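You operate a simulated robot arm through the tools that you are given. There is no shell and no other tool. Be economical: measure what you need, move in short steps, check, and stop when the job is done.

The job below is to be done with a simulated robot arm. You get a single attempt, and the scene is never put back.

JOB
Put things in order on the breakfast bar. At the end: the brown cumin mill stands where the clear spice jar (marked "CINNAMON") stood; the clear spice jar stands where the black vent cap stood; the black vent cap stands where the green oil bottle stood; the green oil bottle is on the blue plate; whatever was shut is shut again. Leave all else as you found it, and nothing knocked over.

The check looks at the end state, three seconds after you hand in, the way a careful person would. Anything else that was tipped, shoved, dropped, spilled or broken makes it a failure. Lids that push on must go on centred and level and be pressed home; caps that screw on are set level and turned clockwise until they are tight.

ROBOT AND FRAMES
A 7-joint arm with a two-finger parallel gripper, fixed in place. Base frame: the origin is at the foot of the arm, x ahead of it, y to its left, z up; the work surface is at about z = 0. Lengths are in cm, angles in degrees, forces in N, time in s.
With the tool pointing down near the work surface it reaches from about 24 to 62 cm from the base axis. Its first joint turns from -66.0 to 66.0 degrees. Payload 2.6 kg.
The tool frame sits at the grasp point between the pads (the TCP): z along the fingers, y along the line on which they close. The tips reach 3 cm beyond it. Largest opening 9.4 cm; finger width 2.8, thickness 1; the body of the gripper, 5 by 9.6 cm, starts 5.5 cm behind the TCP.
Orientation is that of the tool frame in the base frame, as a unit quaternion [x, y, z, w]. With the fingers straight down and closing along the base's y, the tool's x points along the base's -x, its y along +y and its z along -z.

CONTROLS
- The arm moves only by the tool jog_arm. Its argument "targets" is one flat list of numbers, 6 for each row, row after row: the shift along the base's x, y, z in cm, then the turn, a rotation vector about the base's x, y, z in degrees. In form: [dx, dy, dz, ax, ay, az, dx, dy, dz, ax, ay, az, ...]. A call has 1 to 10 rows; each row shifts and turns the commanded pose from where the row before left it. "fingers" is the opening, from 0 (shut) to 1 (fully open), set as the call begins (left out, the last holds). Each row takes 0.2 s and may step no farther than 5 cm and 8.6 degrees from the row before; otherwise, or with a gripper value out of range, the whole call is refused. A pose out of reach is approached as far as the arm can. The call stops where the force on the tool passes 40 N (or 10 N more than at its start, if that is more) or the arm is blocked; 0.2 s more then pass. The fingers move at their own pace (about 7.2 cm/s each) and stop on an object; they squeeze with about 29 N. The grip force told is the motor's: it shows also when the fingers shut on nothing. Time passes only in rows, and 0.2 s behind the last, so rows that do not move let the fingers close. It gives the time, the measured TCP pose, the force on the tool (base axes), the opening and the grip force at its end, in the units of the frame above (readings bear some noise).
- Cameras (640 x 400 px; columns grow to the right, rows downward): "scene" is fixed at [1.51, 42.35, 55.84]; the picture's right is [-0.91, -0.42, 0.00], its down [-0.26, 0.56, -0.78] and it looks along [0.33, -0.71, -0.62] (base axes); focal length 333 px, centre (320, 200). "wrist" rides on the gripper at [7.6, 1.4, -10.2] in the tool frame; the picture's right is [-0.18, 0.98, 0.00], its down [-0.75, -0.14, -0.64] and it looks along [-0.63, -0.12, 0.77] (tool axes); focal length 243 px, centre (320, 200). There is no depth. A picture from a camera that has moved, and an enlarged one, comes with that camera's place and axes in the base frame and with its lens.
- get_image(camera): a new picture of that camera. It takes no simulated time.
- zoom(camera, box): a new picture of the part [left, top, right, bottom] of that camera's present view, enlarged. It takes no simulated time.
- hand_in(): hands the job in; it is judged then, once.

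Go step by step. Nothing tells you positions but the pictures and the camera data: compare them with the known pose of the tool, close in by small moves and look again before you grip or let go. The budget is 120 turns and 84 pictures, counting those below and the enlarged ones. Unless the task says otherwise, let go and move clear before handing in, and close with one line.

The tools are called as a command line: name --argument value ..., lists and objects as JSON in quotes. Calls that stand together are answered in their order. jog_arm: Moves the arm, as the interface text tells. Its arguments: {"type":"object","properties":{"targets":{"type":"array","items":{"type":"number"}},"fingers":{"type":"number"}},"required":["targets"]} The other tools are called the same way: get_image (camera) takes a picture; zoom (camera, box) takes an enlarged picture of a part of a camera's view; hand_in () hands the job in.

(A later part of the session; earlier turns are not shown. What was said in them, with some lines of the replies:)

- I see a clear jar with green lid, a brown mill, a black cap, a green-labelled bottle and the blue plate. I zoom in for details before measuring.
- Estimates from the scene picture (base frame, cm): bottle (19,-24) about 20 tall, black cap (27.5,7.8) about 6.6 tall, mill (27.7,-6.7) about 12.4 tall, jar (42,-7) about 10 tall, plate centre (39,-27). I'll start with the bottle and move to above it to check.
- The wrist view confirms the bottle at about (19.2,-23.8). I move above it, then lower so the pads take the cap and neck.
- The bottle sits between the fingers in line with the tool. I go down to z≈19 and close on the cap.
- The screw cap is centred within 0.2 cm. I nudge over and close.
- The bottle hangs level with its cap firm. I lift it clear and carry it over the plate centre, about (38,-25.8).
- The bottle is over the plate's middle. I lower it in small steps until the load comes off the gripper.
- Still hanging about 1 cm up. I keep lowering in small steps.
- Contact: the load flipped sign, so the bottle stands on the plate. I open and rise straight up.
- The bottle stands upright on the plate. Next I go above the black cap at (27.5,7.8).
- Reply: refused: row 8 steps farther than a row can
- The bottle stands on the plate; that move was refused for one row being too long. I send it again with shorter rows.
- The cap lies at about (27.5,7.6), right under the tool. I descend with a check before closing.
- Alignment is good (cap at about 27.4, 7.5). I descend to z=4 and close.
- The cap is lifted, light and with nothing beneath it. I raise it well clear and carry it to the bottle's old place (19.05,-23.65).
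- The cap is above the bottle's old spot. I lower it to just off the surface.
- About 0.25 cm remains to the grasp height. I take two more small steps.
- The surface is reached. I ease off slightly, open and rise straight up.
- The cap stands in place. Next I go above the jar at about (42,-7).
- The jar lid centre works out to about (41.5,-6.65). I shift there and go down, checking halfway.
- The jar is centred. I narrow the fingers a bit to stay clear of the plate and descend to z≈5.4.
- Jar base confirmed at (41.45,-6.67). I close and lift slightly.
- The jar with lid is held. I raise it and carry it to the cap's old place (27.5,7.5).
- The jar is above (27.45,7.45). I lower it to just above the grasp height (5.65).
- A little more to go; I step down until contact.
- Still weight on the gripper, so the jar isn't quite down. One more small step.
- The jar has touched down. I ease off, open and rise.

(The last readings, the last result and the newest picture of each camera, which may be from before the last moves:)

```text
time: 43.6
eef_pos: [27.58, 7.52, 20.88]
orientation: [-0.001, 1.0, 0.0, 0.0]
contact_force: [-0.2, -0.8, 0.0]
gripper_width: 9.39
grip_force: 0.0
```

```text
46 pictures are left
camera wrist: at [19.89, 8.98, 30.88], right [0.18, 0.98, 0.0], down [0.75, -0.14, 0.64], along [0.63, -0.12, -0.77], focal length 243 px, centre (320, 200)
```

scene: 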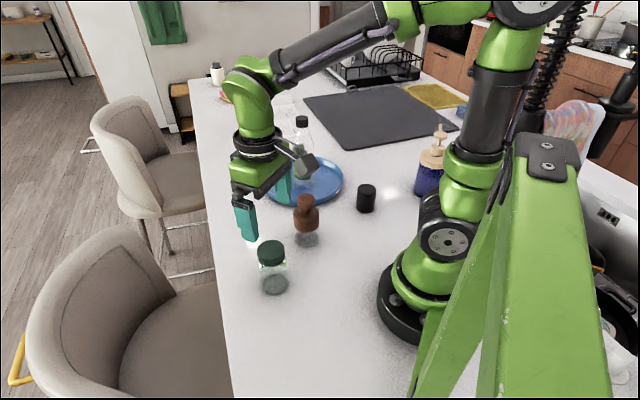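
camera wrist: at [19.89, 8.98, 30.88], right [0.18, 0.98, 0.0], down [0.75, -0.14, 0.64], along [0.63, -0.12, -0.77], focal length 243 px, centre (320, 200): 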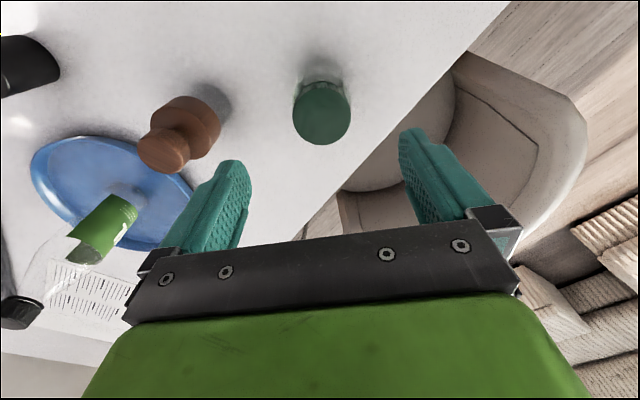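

The jar stands in the cap's old place. Now above the mill at about (27.6,-6.7).

jog_arm --targets '[0, -4.5, 0, 0, 0, 0, 0, -4.5, 0, 0, 0, 0, 0, -4.5, 0, 0, 0, 0, 0, -0.7, 0, 0, 0, 0, 0, 0, 0, 0, 0, 0]'

get_image --camera "wrist"

zoom --camera "scene" --box '[240, 140, 400, 300]'

```text
time: 44.8
eef_pos: [27.44, -6.71, 20.74]
orientation: [0.0, 1.0, 0.0, -0.001]
contact_force: [0.8, -0.2, 0.1]
gripper_width: 9.42
grip_force: 0.1
```

```text
45 pictures are left
camera wrist: at [19.78, -5.26, 30.94], right [0.18, 0.98, 0.0], down [0.75, -0.14, 0.64], along [0.63, -0.12, -0.77], focal length 243 px, centre (320, 200)
```

wrist: 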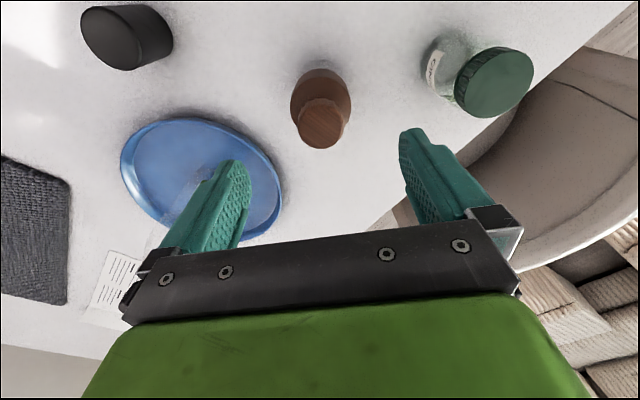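

```text
2.50 times, centred on (320, 220) of scene
camera zoom: at [1.51, 42.35, 55.84], right [-0.91, -0.42, 0.0], down [-0.26, 0.56, -0.78], along [0.33, -0.71, -0.62], focal length 832 px, centre (320, 150)
```

zoom: 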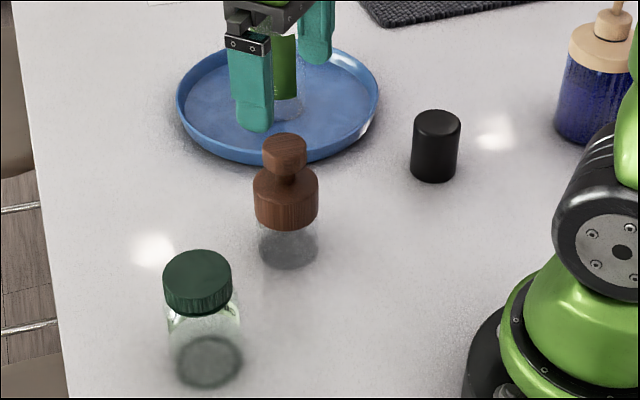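

The mill sits at about (27.4,-6.6). I go down to z≈7.6, so the pads take the broad wooden collar, and check.

jog_arm --targets '[0, 0.1, -4.5, 0, 0, 0, 0, 0, -4.5, 0, 0, 0, 0, 0, -2.5, 0, 0, 0, 0, 0, -1.6, 0, 0, 0, 0, 0, 0, 0, 0, 0]'

get_image --camera "wrist"

zoom --camera "scene" --box '[240, 140, 400, 300]'

```text
time: 46.0
eef_pos: [27.42, -6.41, 7.41]
orientation: [0.0, 1.0, 0.0, 0.0]
contact_force: [0.9, -0.3, -0.2]
gripper_width: 9.39
grip_force: 0.0
```

```text
43 pictures are left
camera wrist: at [19.81, -4.94, 17.6], right [0.18, 0.98, 0.0], down [0.75, -0.14, 0.64], along [0.63, -0.12, -0.77], focal length 243 px, centre (320, 200)
```

wrist: 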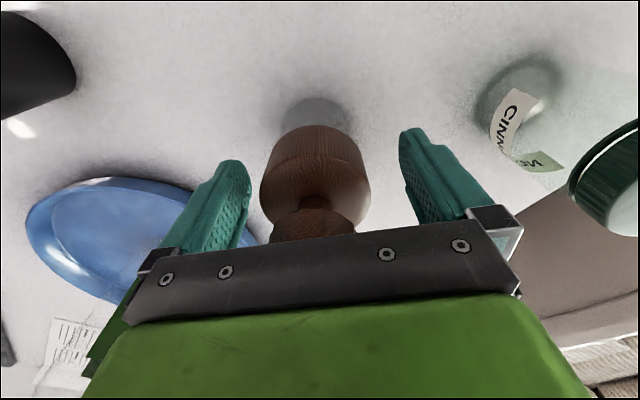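

```text
2.50 times, centred on (320, 220) of scene
camera zoom: at [1.51, 42.35, 55.84], right [-0.91, -0.42, 0.0], down [-0.26, 0.56, -0.78], along [0.33, -0.71, -0.62], focal length 832 px, centre (320, 150)
```

zoom: 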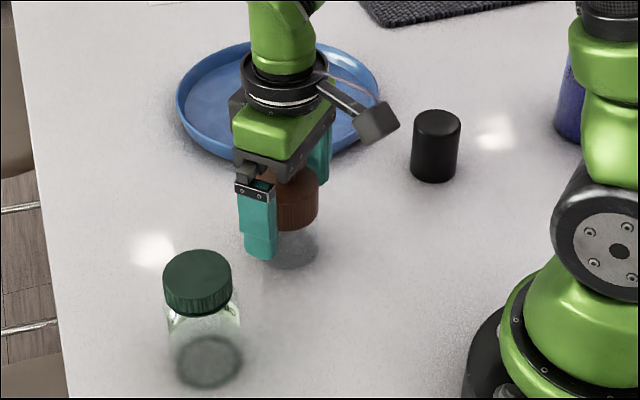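

The collar is centred between the fingers. I close and lift a little to test that the mill comes up whole.

jog_arm --targets '[0, -0.08, 0, 0, 0, 0, 0, 0, 0, 0, 0, 0]'

jog_arm --targets '[0, 0, 0, 0, 0, 0, 0, 0, 0, 0, 0, 0, 0, 0, 0, 0, 0, 0, 0, 0, 0, 0, 0, 0]' --fingers 0

jog_arm --targets '[0, 0, 0.4, 0, 0, 0, 0, 0, 0.4, 0, 0, 0, 0, 0, 0, 0, 0, 0]'

zoom --camera "scene" --box '[260, 180, 360, 280]'

get_image --camera "wrist"

```text
time: 46.6
eef_pos: [27.52, -6.53, 7.52]
orientation: [0.0, 1.0, -0.001, 0.0]
contact_force: [0.2, 0.2, 0.1]
gripper_width: 9.41
grip_force: 0.0
```

```text
time: 47.6
eef_pos: [27.56, -6.48, 7.63]
orientation: [0.0, 1.0, 0.0, 0.001]
contact_force: [0.3, -1.1, 2.1]
gripper_width: 5.93
grip_force: 28.9
```

```text
time: 48.4
eef_pos: [27.55, -6.39, 8.29]
orientation: [0.001, 1.0, 0.0, 0.0]
contact_force: [0.9, 0.4, -2.0]
gripper_width: 5.93
grip_force: 29.3
```

```text
4.00 times, centred on (310, 230) of scene
camera zoom: at [1.51, 42.35, 55.84], right [-0.91, -0.42, 0.0], down [-0.26, 0.56, -0.78], along [0.33, -0.71, -0.62], focal length 1331 px, centre (360, 80)
```

zoom: 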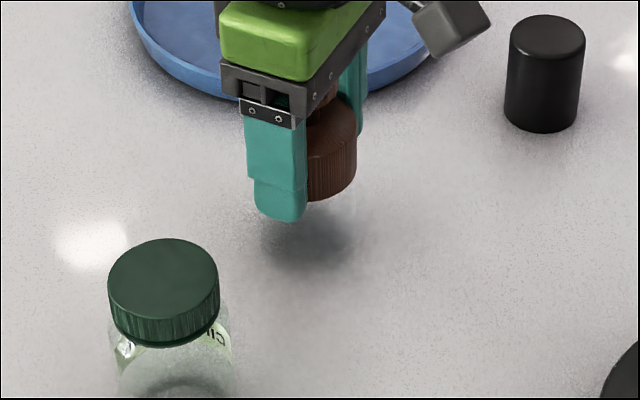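

```text
40 pictures are left
camera wrist: at [19.79, -4.99, 18.51], right [0.18, 0.98, 0.0], down [0.75, -0.14, 0.64], along [0.63, -0.12, -0.77], focal length 243 px, centre (320, 200)
```

wrist: 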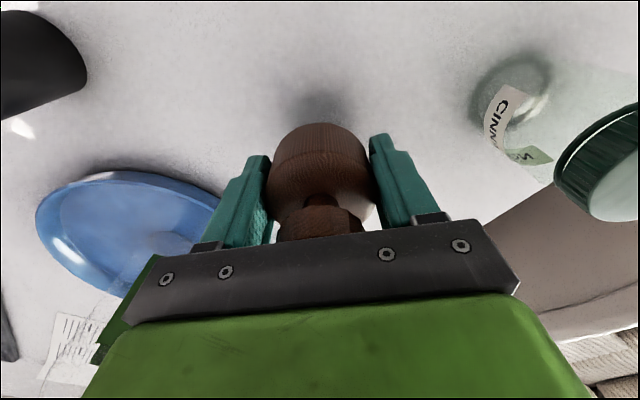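

The whole mill came up. I raise it and carry it to the jar's old place (41.45,-6.68).

jog_arm --targets '[0, 0, 2, 0, 0, 0, 0, 0, 2, 0, 0, 0, 3.5, 0, 0, 0, 0, 0, 3.5, -0.1, 0, 0, 0, 0, 3.5, 0, 0, 0, 0, 0, 3.45, 0, 0, 0, 0, 0, 0, 0, 0, 0, 0, 0]'

zoom --camera "scene" --box '[200, 120, 360, 280]'

get_image --camera "wrist"

```text
time: 50.0
eef_pos: [41.74, -6.42, 11.96]
orientation: [0.001, 1.0, 0.0, 0.0]
contact_force: [0.5, 0.0, -0.3]
gripper_width: 5.93
grip_force: 28.4
```

```text
2.50 times, centred on (280, 200) of scene
camera zoom: at [1.51, 42.35, 55.84], right [-0.91, -0.42, 0.0], down [-0.26, 0.56, -0.78], along [0.33, -0.71, -0.62], focal length 832 px, centre (420, 200)
```

zoom: 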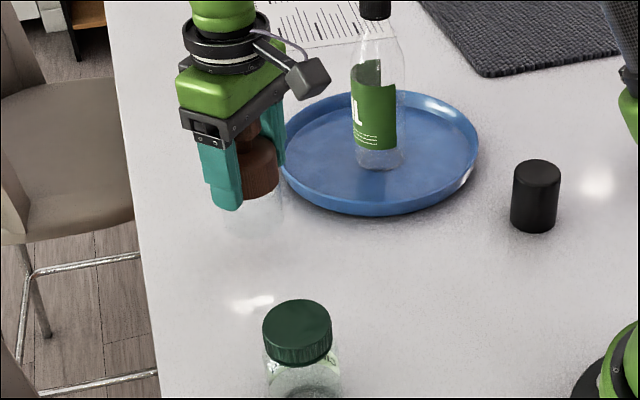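

```text
38 pictures are left
camera wrist: at [34.0, -5.03, 22.14], right [0.18, 0.98, 0.0], down [0.75, -0.14, 0.64], along [0.63, -0.12, -0.77], focal length 243 px, centre (320, 200)
```

wrist: 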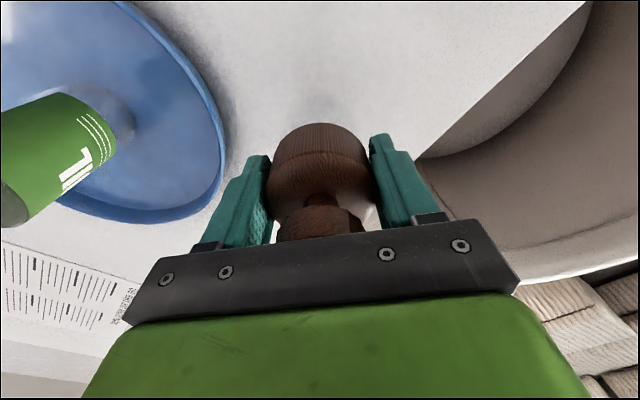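

The mill hangs whole and upright. I correct slightly and lower toward the grasp height (~7.55).

jog_arm --targets '[-0.05, -0.15, -2, 0, 0, 0, 0, 0, -1.8, 0, 0, 0, 0, 0, 0, 0, 0, 0]'

jog_arm --targets '[0, 0, -0.2, 0, 0, 0, 0, 0, 0, 0, 0, 0]'

jog_arm --targets '[0, 0, -0.15, 0, 0, 0, 0, 0, 0, 0, 0, 0]'

```text
time: 50.8
eef_pos: [41.57, -6.68, 8.51]
orientation: [0.0, 1.0, -0.001, 0.0]
contact_force: [0.3, 0.5, -0.6]
gripper_width: 5.93
grip_force: 28.8
```

```text
time: 51.4
eef_pos: [41.55, -6.73, 8.34]
orientation: [-0.001, 1.0, 0.0, 0.0]
contact_force: [-0.3, 0.3, -1.1]
gripper_width: 5.92
grip_force: 28.9
```

```text
time: 52.0
eef_pos: [41.43, -6.85, 8.09]
orientation: [0.0, 1.0, 0.0, 0.0]
contact_force: [0.2, -0.6, -0.5]
gripper_width: 5.94
grip_force: 29.2
```

jog_arm --targets '[0, 0, -0.2, 0, 0, 0, 0, 0, 0, 0, 0, 0]'

jog_arm --targets '[0, 0, -0.12, 0, 0, 0, 0, 0, 0, 0, 0, 0]'

jog_arm --targets '[0, 0, -0.1, 0, 0, 0, 0, 0, 0, 0, 0, 0]'

```text
time: 52.6
eef_pos: [41.44, -6.76, 7.94]
orientation: [0.0, 1.0, 0.0, 0.0]
contact_force: [0.6, -0.5, -1.7]
gripper_width: 5.92
grip_force: 28.7
```

```text
time: 53.2
eef_pos: [41.55, -6.76, 7.83]
orientation: [0.0, 1.0, 0.0, -0.001]
contact_force: [-0.1, 0.3, -0.7]
gripper_width: 5.91
grip_force: 28.9
```

```text
time: 53.8
eef_pos: [41.51, -6.72, 7.7]
orientation: [0.0, 1.0, 0.0, 0.0]
contact_force: [-0.1, 0.8, -1.1]
gripper_width: 5.89
grip_force: 28.9
```

No contact yet; the mill is within about 0.2 cm of the surface. More small steps.

jog_arm --targets '[0, 0, -0.1, 0, 0, 0, 0, 0, 0, 0, 0, 0]'

jog_arm --targets '[0, 0, -0.08, 0, 0, 0, 0, 0, 0, 0, 0, 0]'

```text
time: 54.4
eef_pos: [41.49, -6.65, 7.62]
orientation: [0.0, 1.0, -0.001, 0.0]
contact_force: [0.1, -0.1, -0.5]
gripper_width: 5.91
grip_force: 29.6
```

```text
time: 55.0
eef_pos: [41.39, -6.74, 7.46]
orientation: [0.0, 1.0, -0.001, 0.0]
contact_force: [0.4, -0.4, -0.3]
gripper_width: 5.89
grip_force: 28.7
```

jog_arm --targets '[0, 0, -0.07, 0, 0, 0, 0, 0, 0, 0, 0, 0]'

zoom --camera "scene" --box '[200, 140, 300, 240]'

```text
time: 55.6
eef_pos: [41.65, -6.65, 7.54]
orientation: [0.001, 1.0, 0.0, -0.001]
contact_force: [-0.7, -0.2, 2.8]
gripper_width: 5.88
grip_force: 29.1
```

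```text
4.00 times, centred on (250, 190) of scene
camera zoom: at [1.51, 42.35, 55.84], right [-0.91, -0.42, 0.0], down [-0.26, 0.56, -0.78], along [0.33, -0.71, -0.62], focal length 1331 px, centre (600, 240)
```

zoom: 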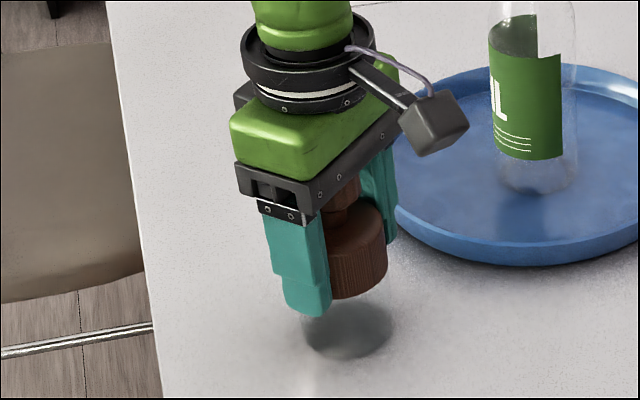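

Touchdown (+2.8 N). I open moderately (the plate is near) and rise straight up.

jog_arm --targets '[0, 0, 0, 0, 0, 0, 0, 0, 0, 0, 0, 0, 0, 0, 0, 0, 0, 0]' --fingers 0.85

jog_arm --targets '[0, 0, 2, 0, 0, 0, 0, 0, 4, 0, 0, 0, 0, 0, 4.5, 0, 0, 0, 0, 0, 4.5, 0, 0, 0, 0, 0, 3, 0, 0, 0, 0, 0, 0, 0, 0, 0]'

get_image --camera "scene"

zoom --camera "scene" --box '[220, 130, 412, 250]'

zoom --camera "scene" --box '[220, 180, 412, 300]'

```text
time: 56.4
eef_pos: [41.53, -6.68, 7.46]
orientation: [-0.001, 1.0, 0.0, 0.0]
contact_force: [0.5, -0.5, -0.3]
gripper_width: 8.0
grip_force: 0.1
```

```text
time: 57.8
eef_pos: [41.58, -6.64, 25.6]
orientation: [-0.001, 1.0, 0.0, 0.0]
contact_force: [-0.2, 0.4, -0.1]
gripper_width: 7.98
grip_force: 0.0
```

```text
36 pictures are left
```

scene: 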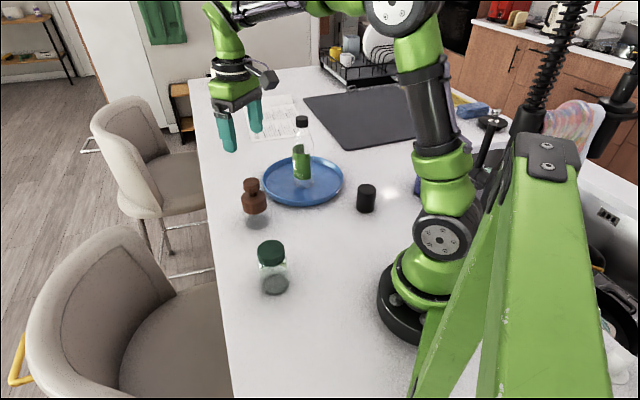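

```text
3.33 times, centred on (316, 190) of scene
camera zoom: at [1.51, 42.35, 55.84], right [-0.91, -0.42, 0.0], down [-0.26, 0.56, -0.78], along [0.33, -0.71, -0.62], focal length 1109 px, centre (333, 233)
```

zoom: 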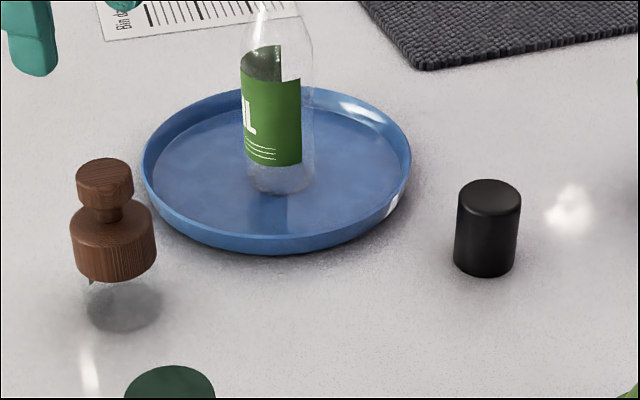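

```text
3.33 times, centred on (316, 240) of scene
camera zoom: at [1.51, 42.35, 55.84], right [-0.91, -0.42, 0.0], down [-0.26, 0.56, -0.78], along [0.33, -0.71, -0.62], focal length 1109 px, centre (333, 67)
```

zoom: 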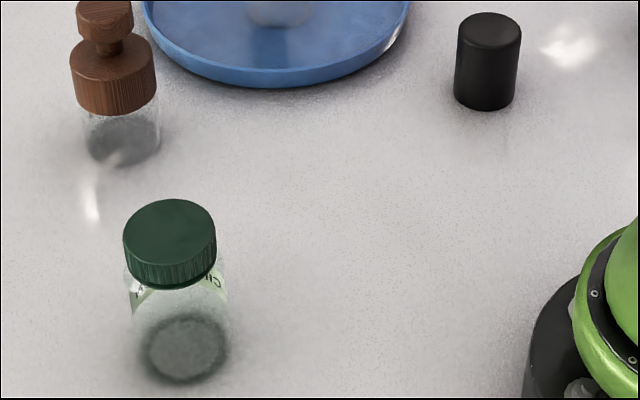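

Everything stands in its target place, upright and with caps and lids on. The plate hasn't moved and the gripper is empty and well clear, so I hand in.

hand_in

```text
The job is handed in.
```

I've handed the job in. The cumin mill, cinnamon jar and vent cap stand in their new places and the oil bottle is on the blue plate. All are upright with caps and lids on, and nothing else looked disturbed in the last picture.
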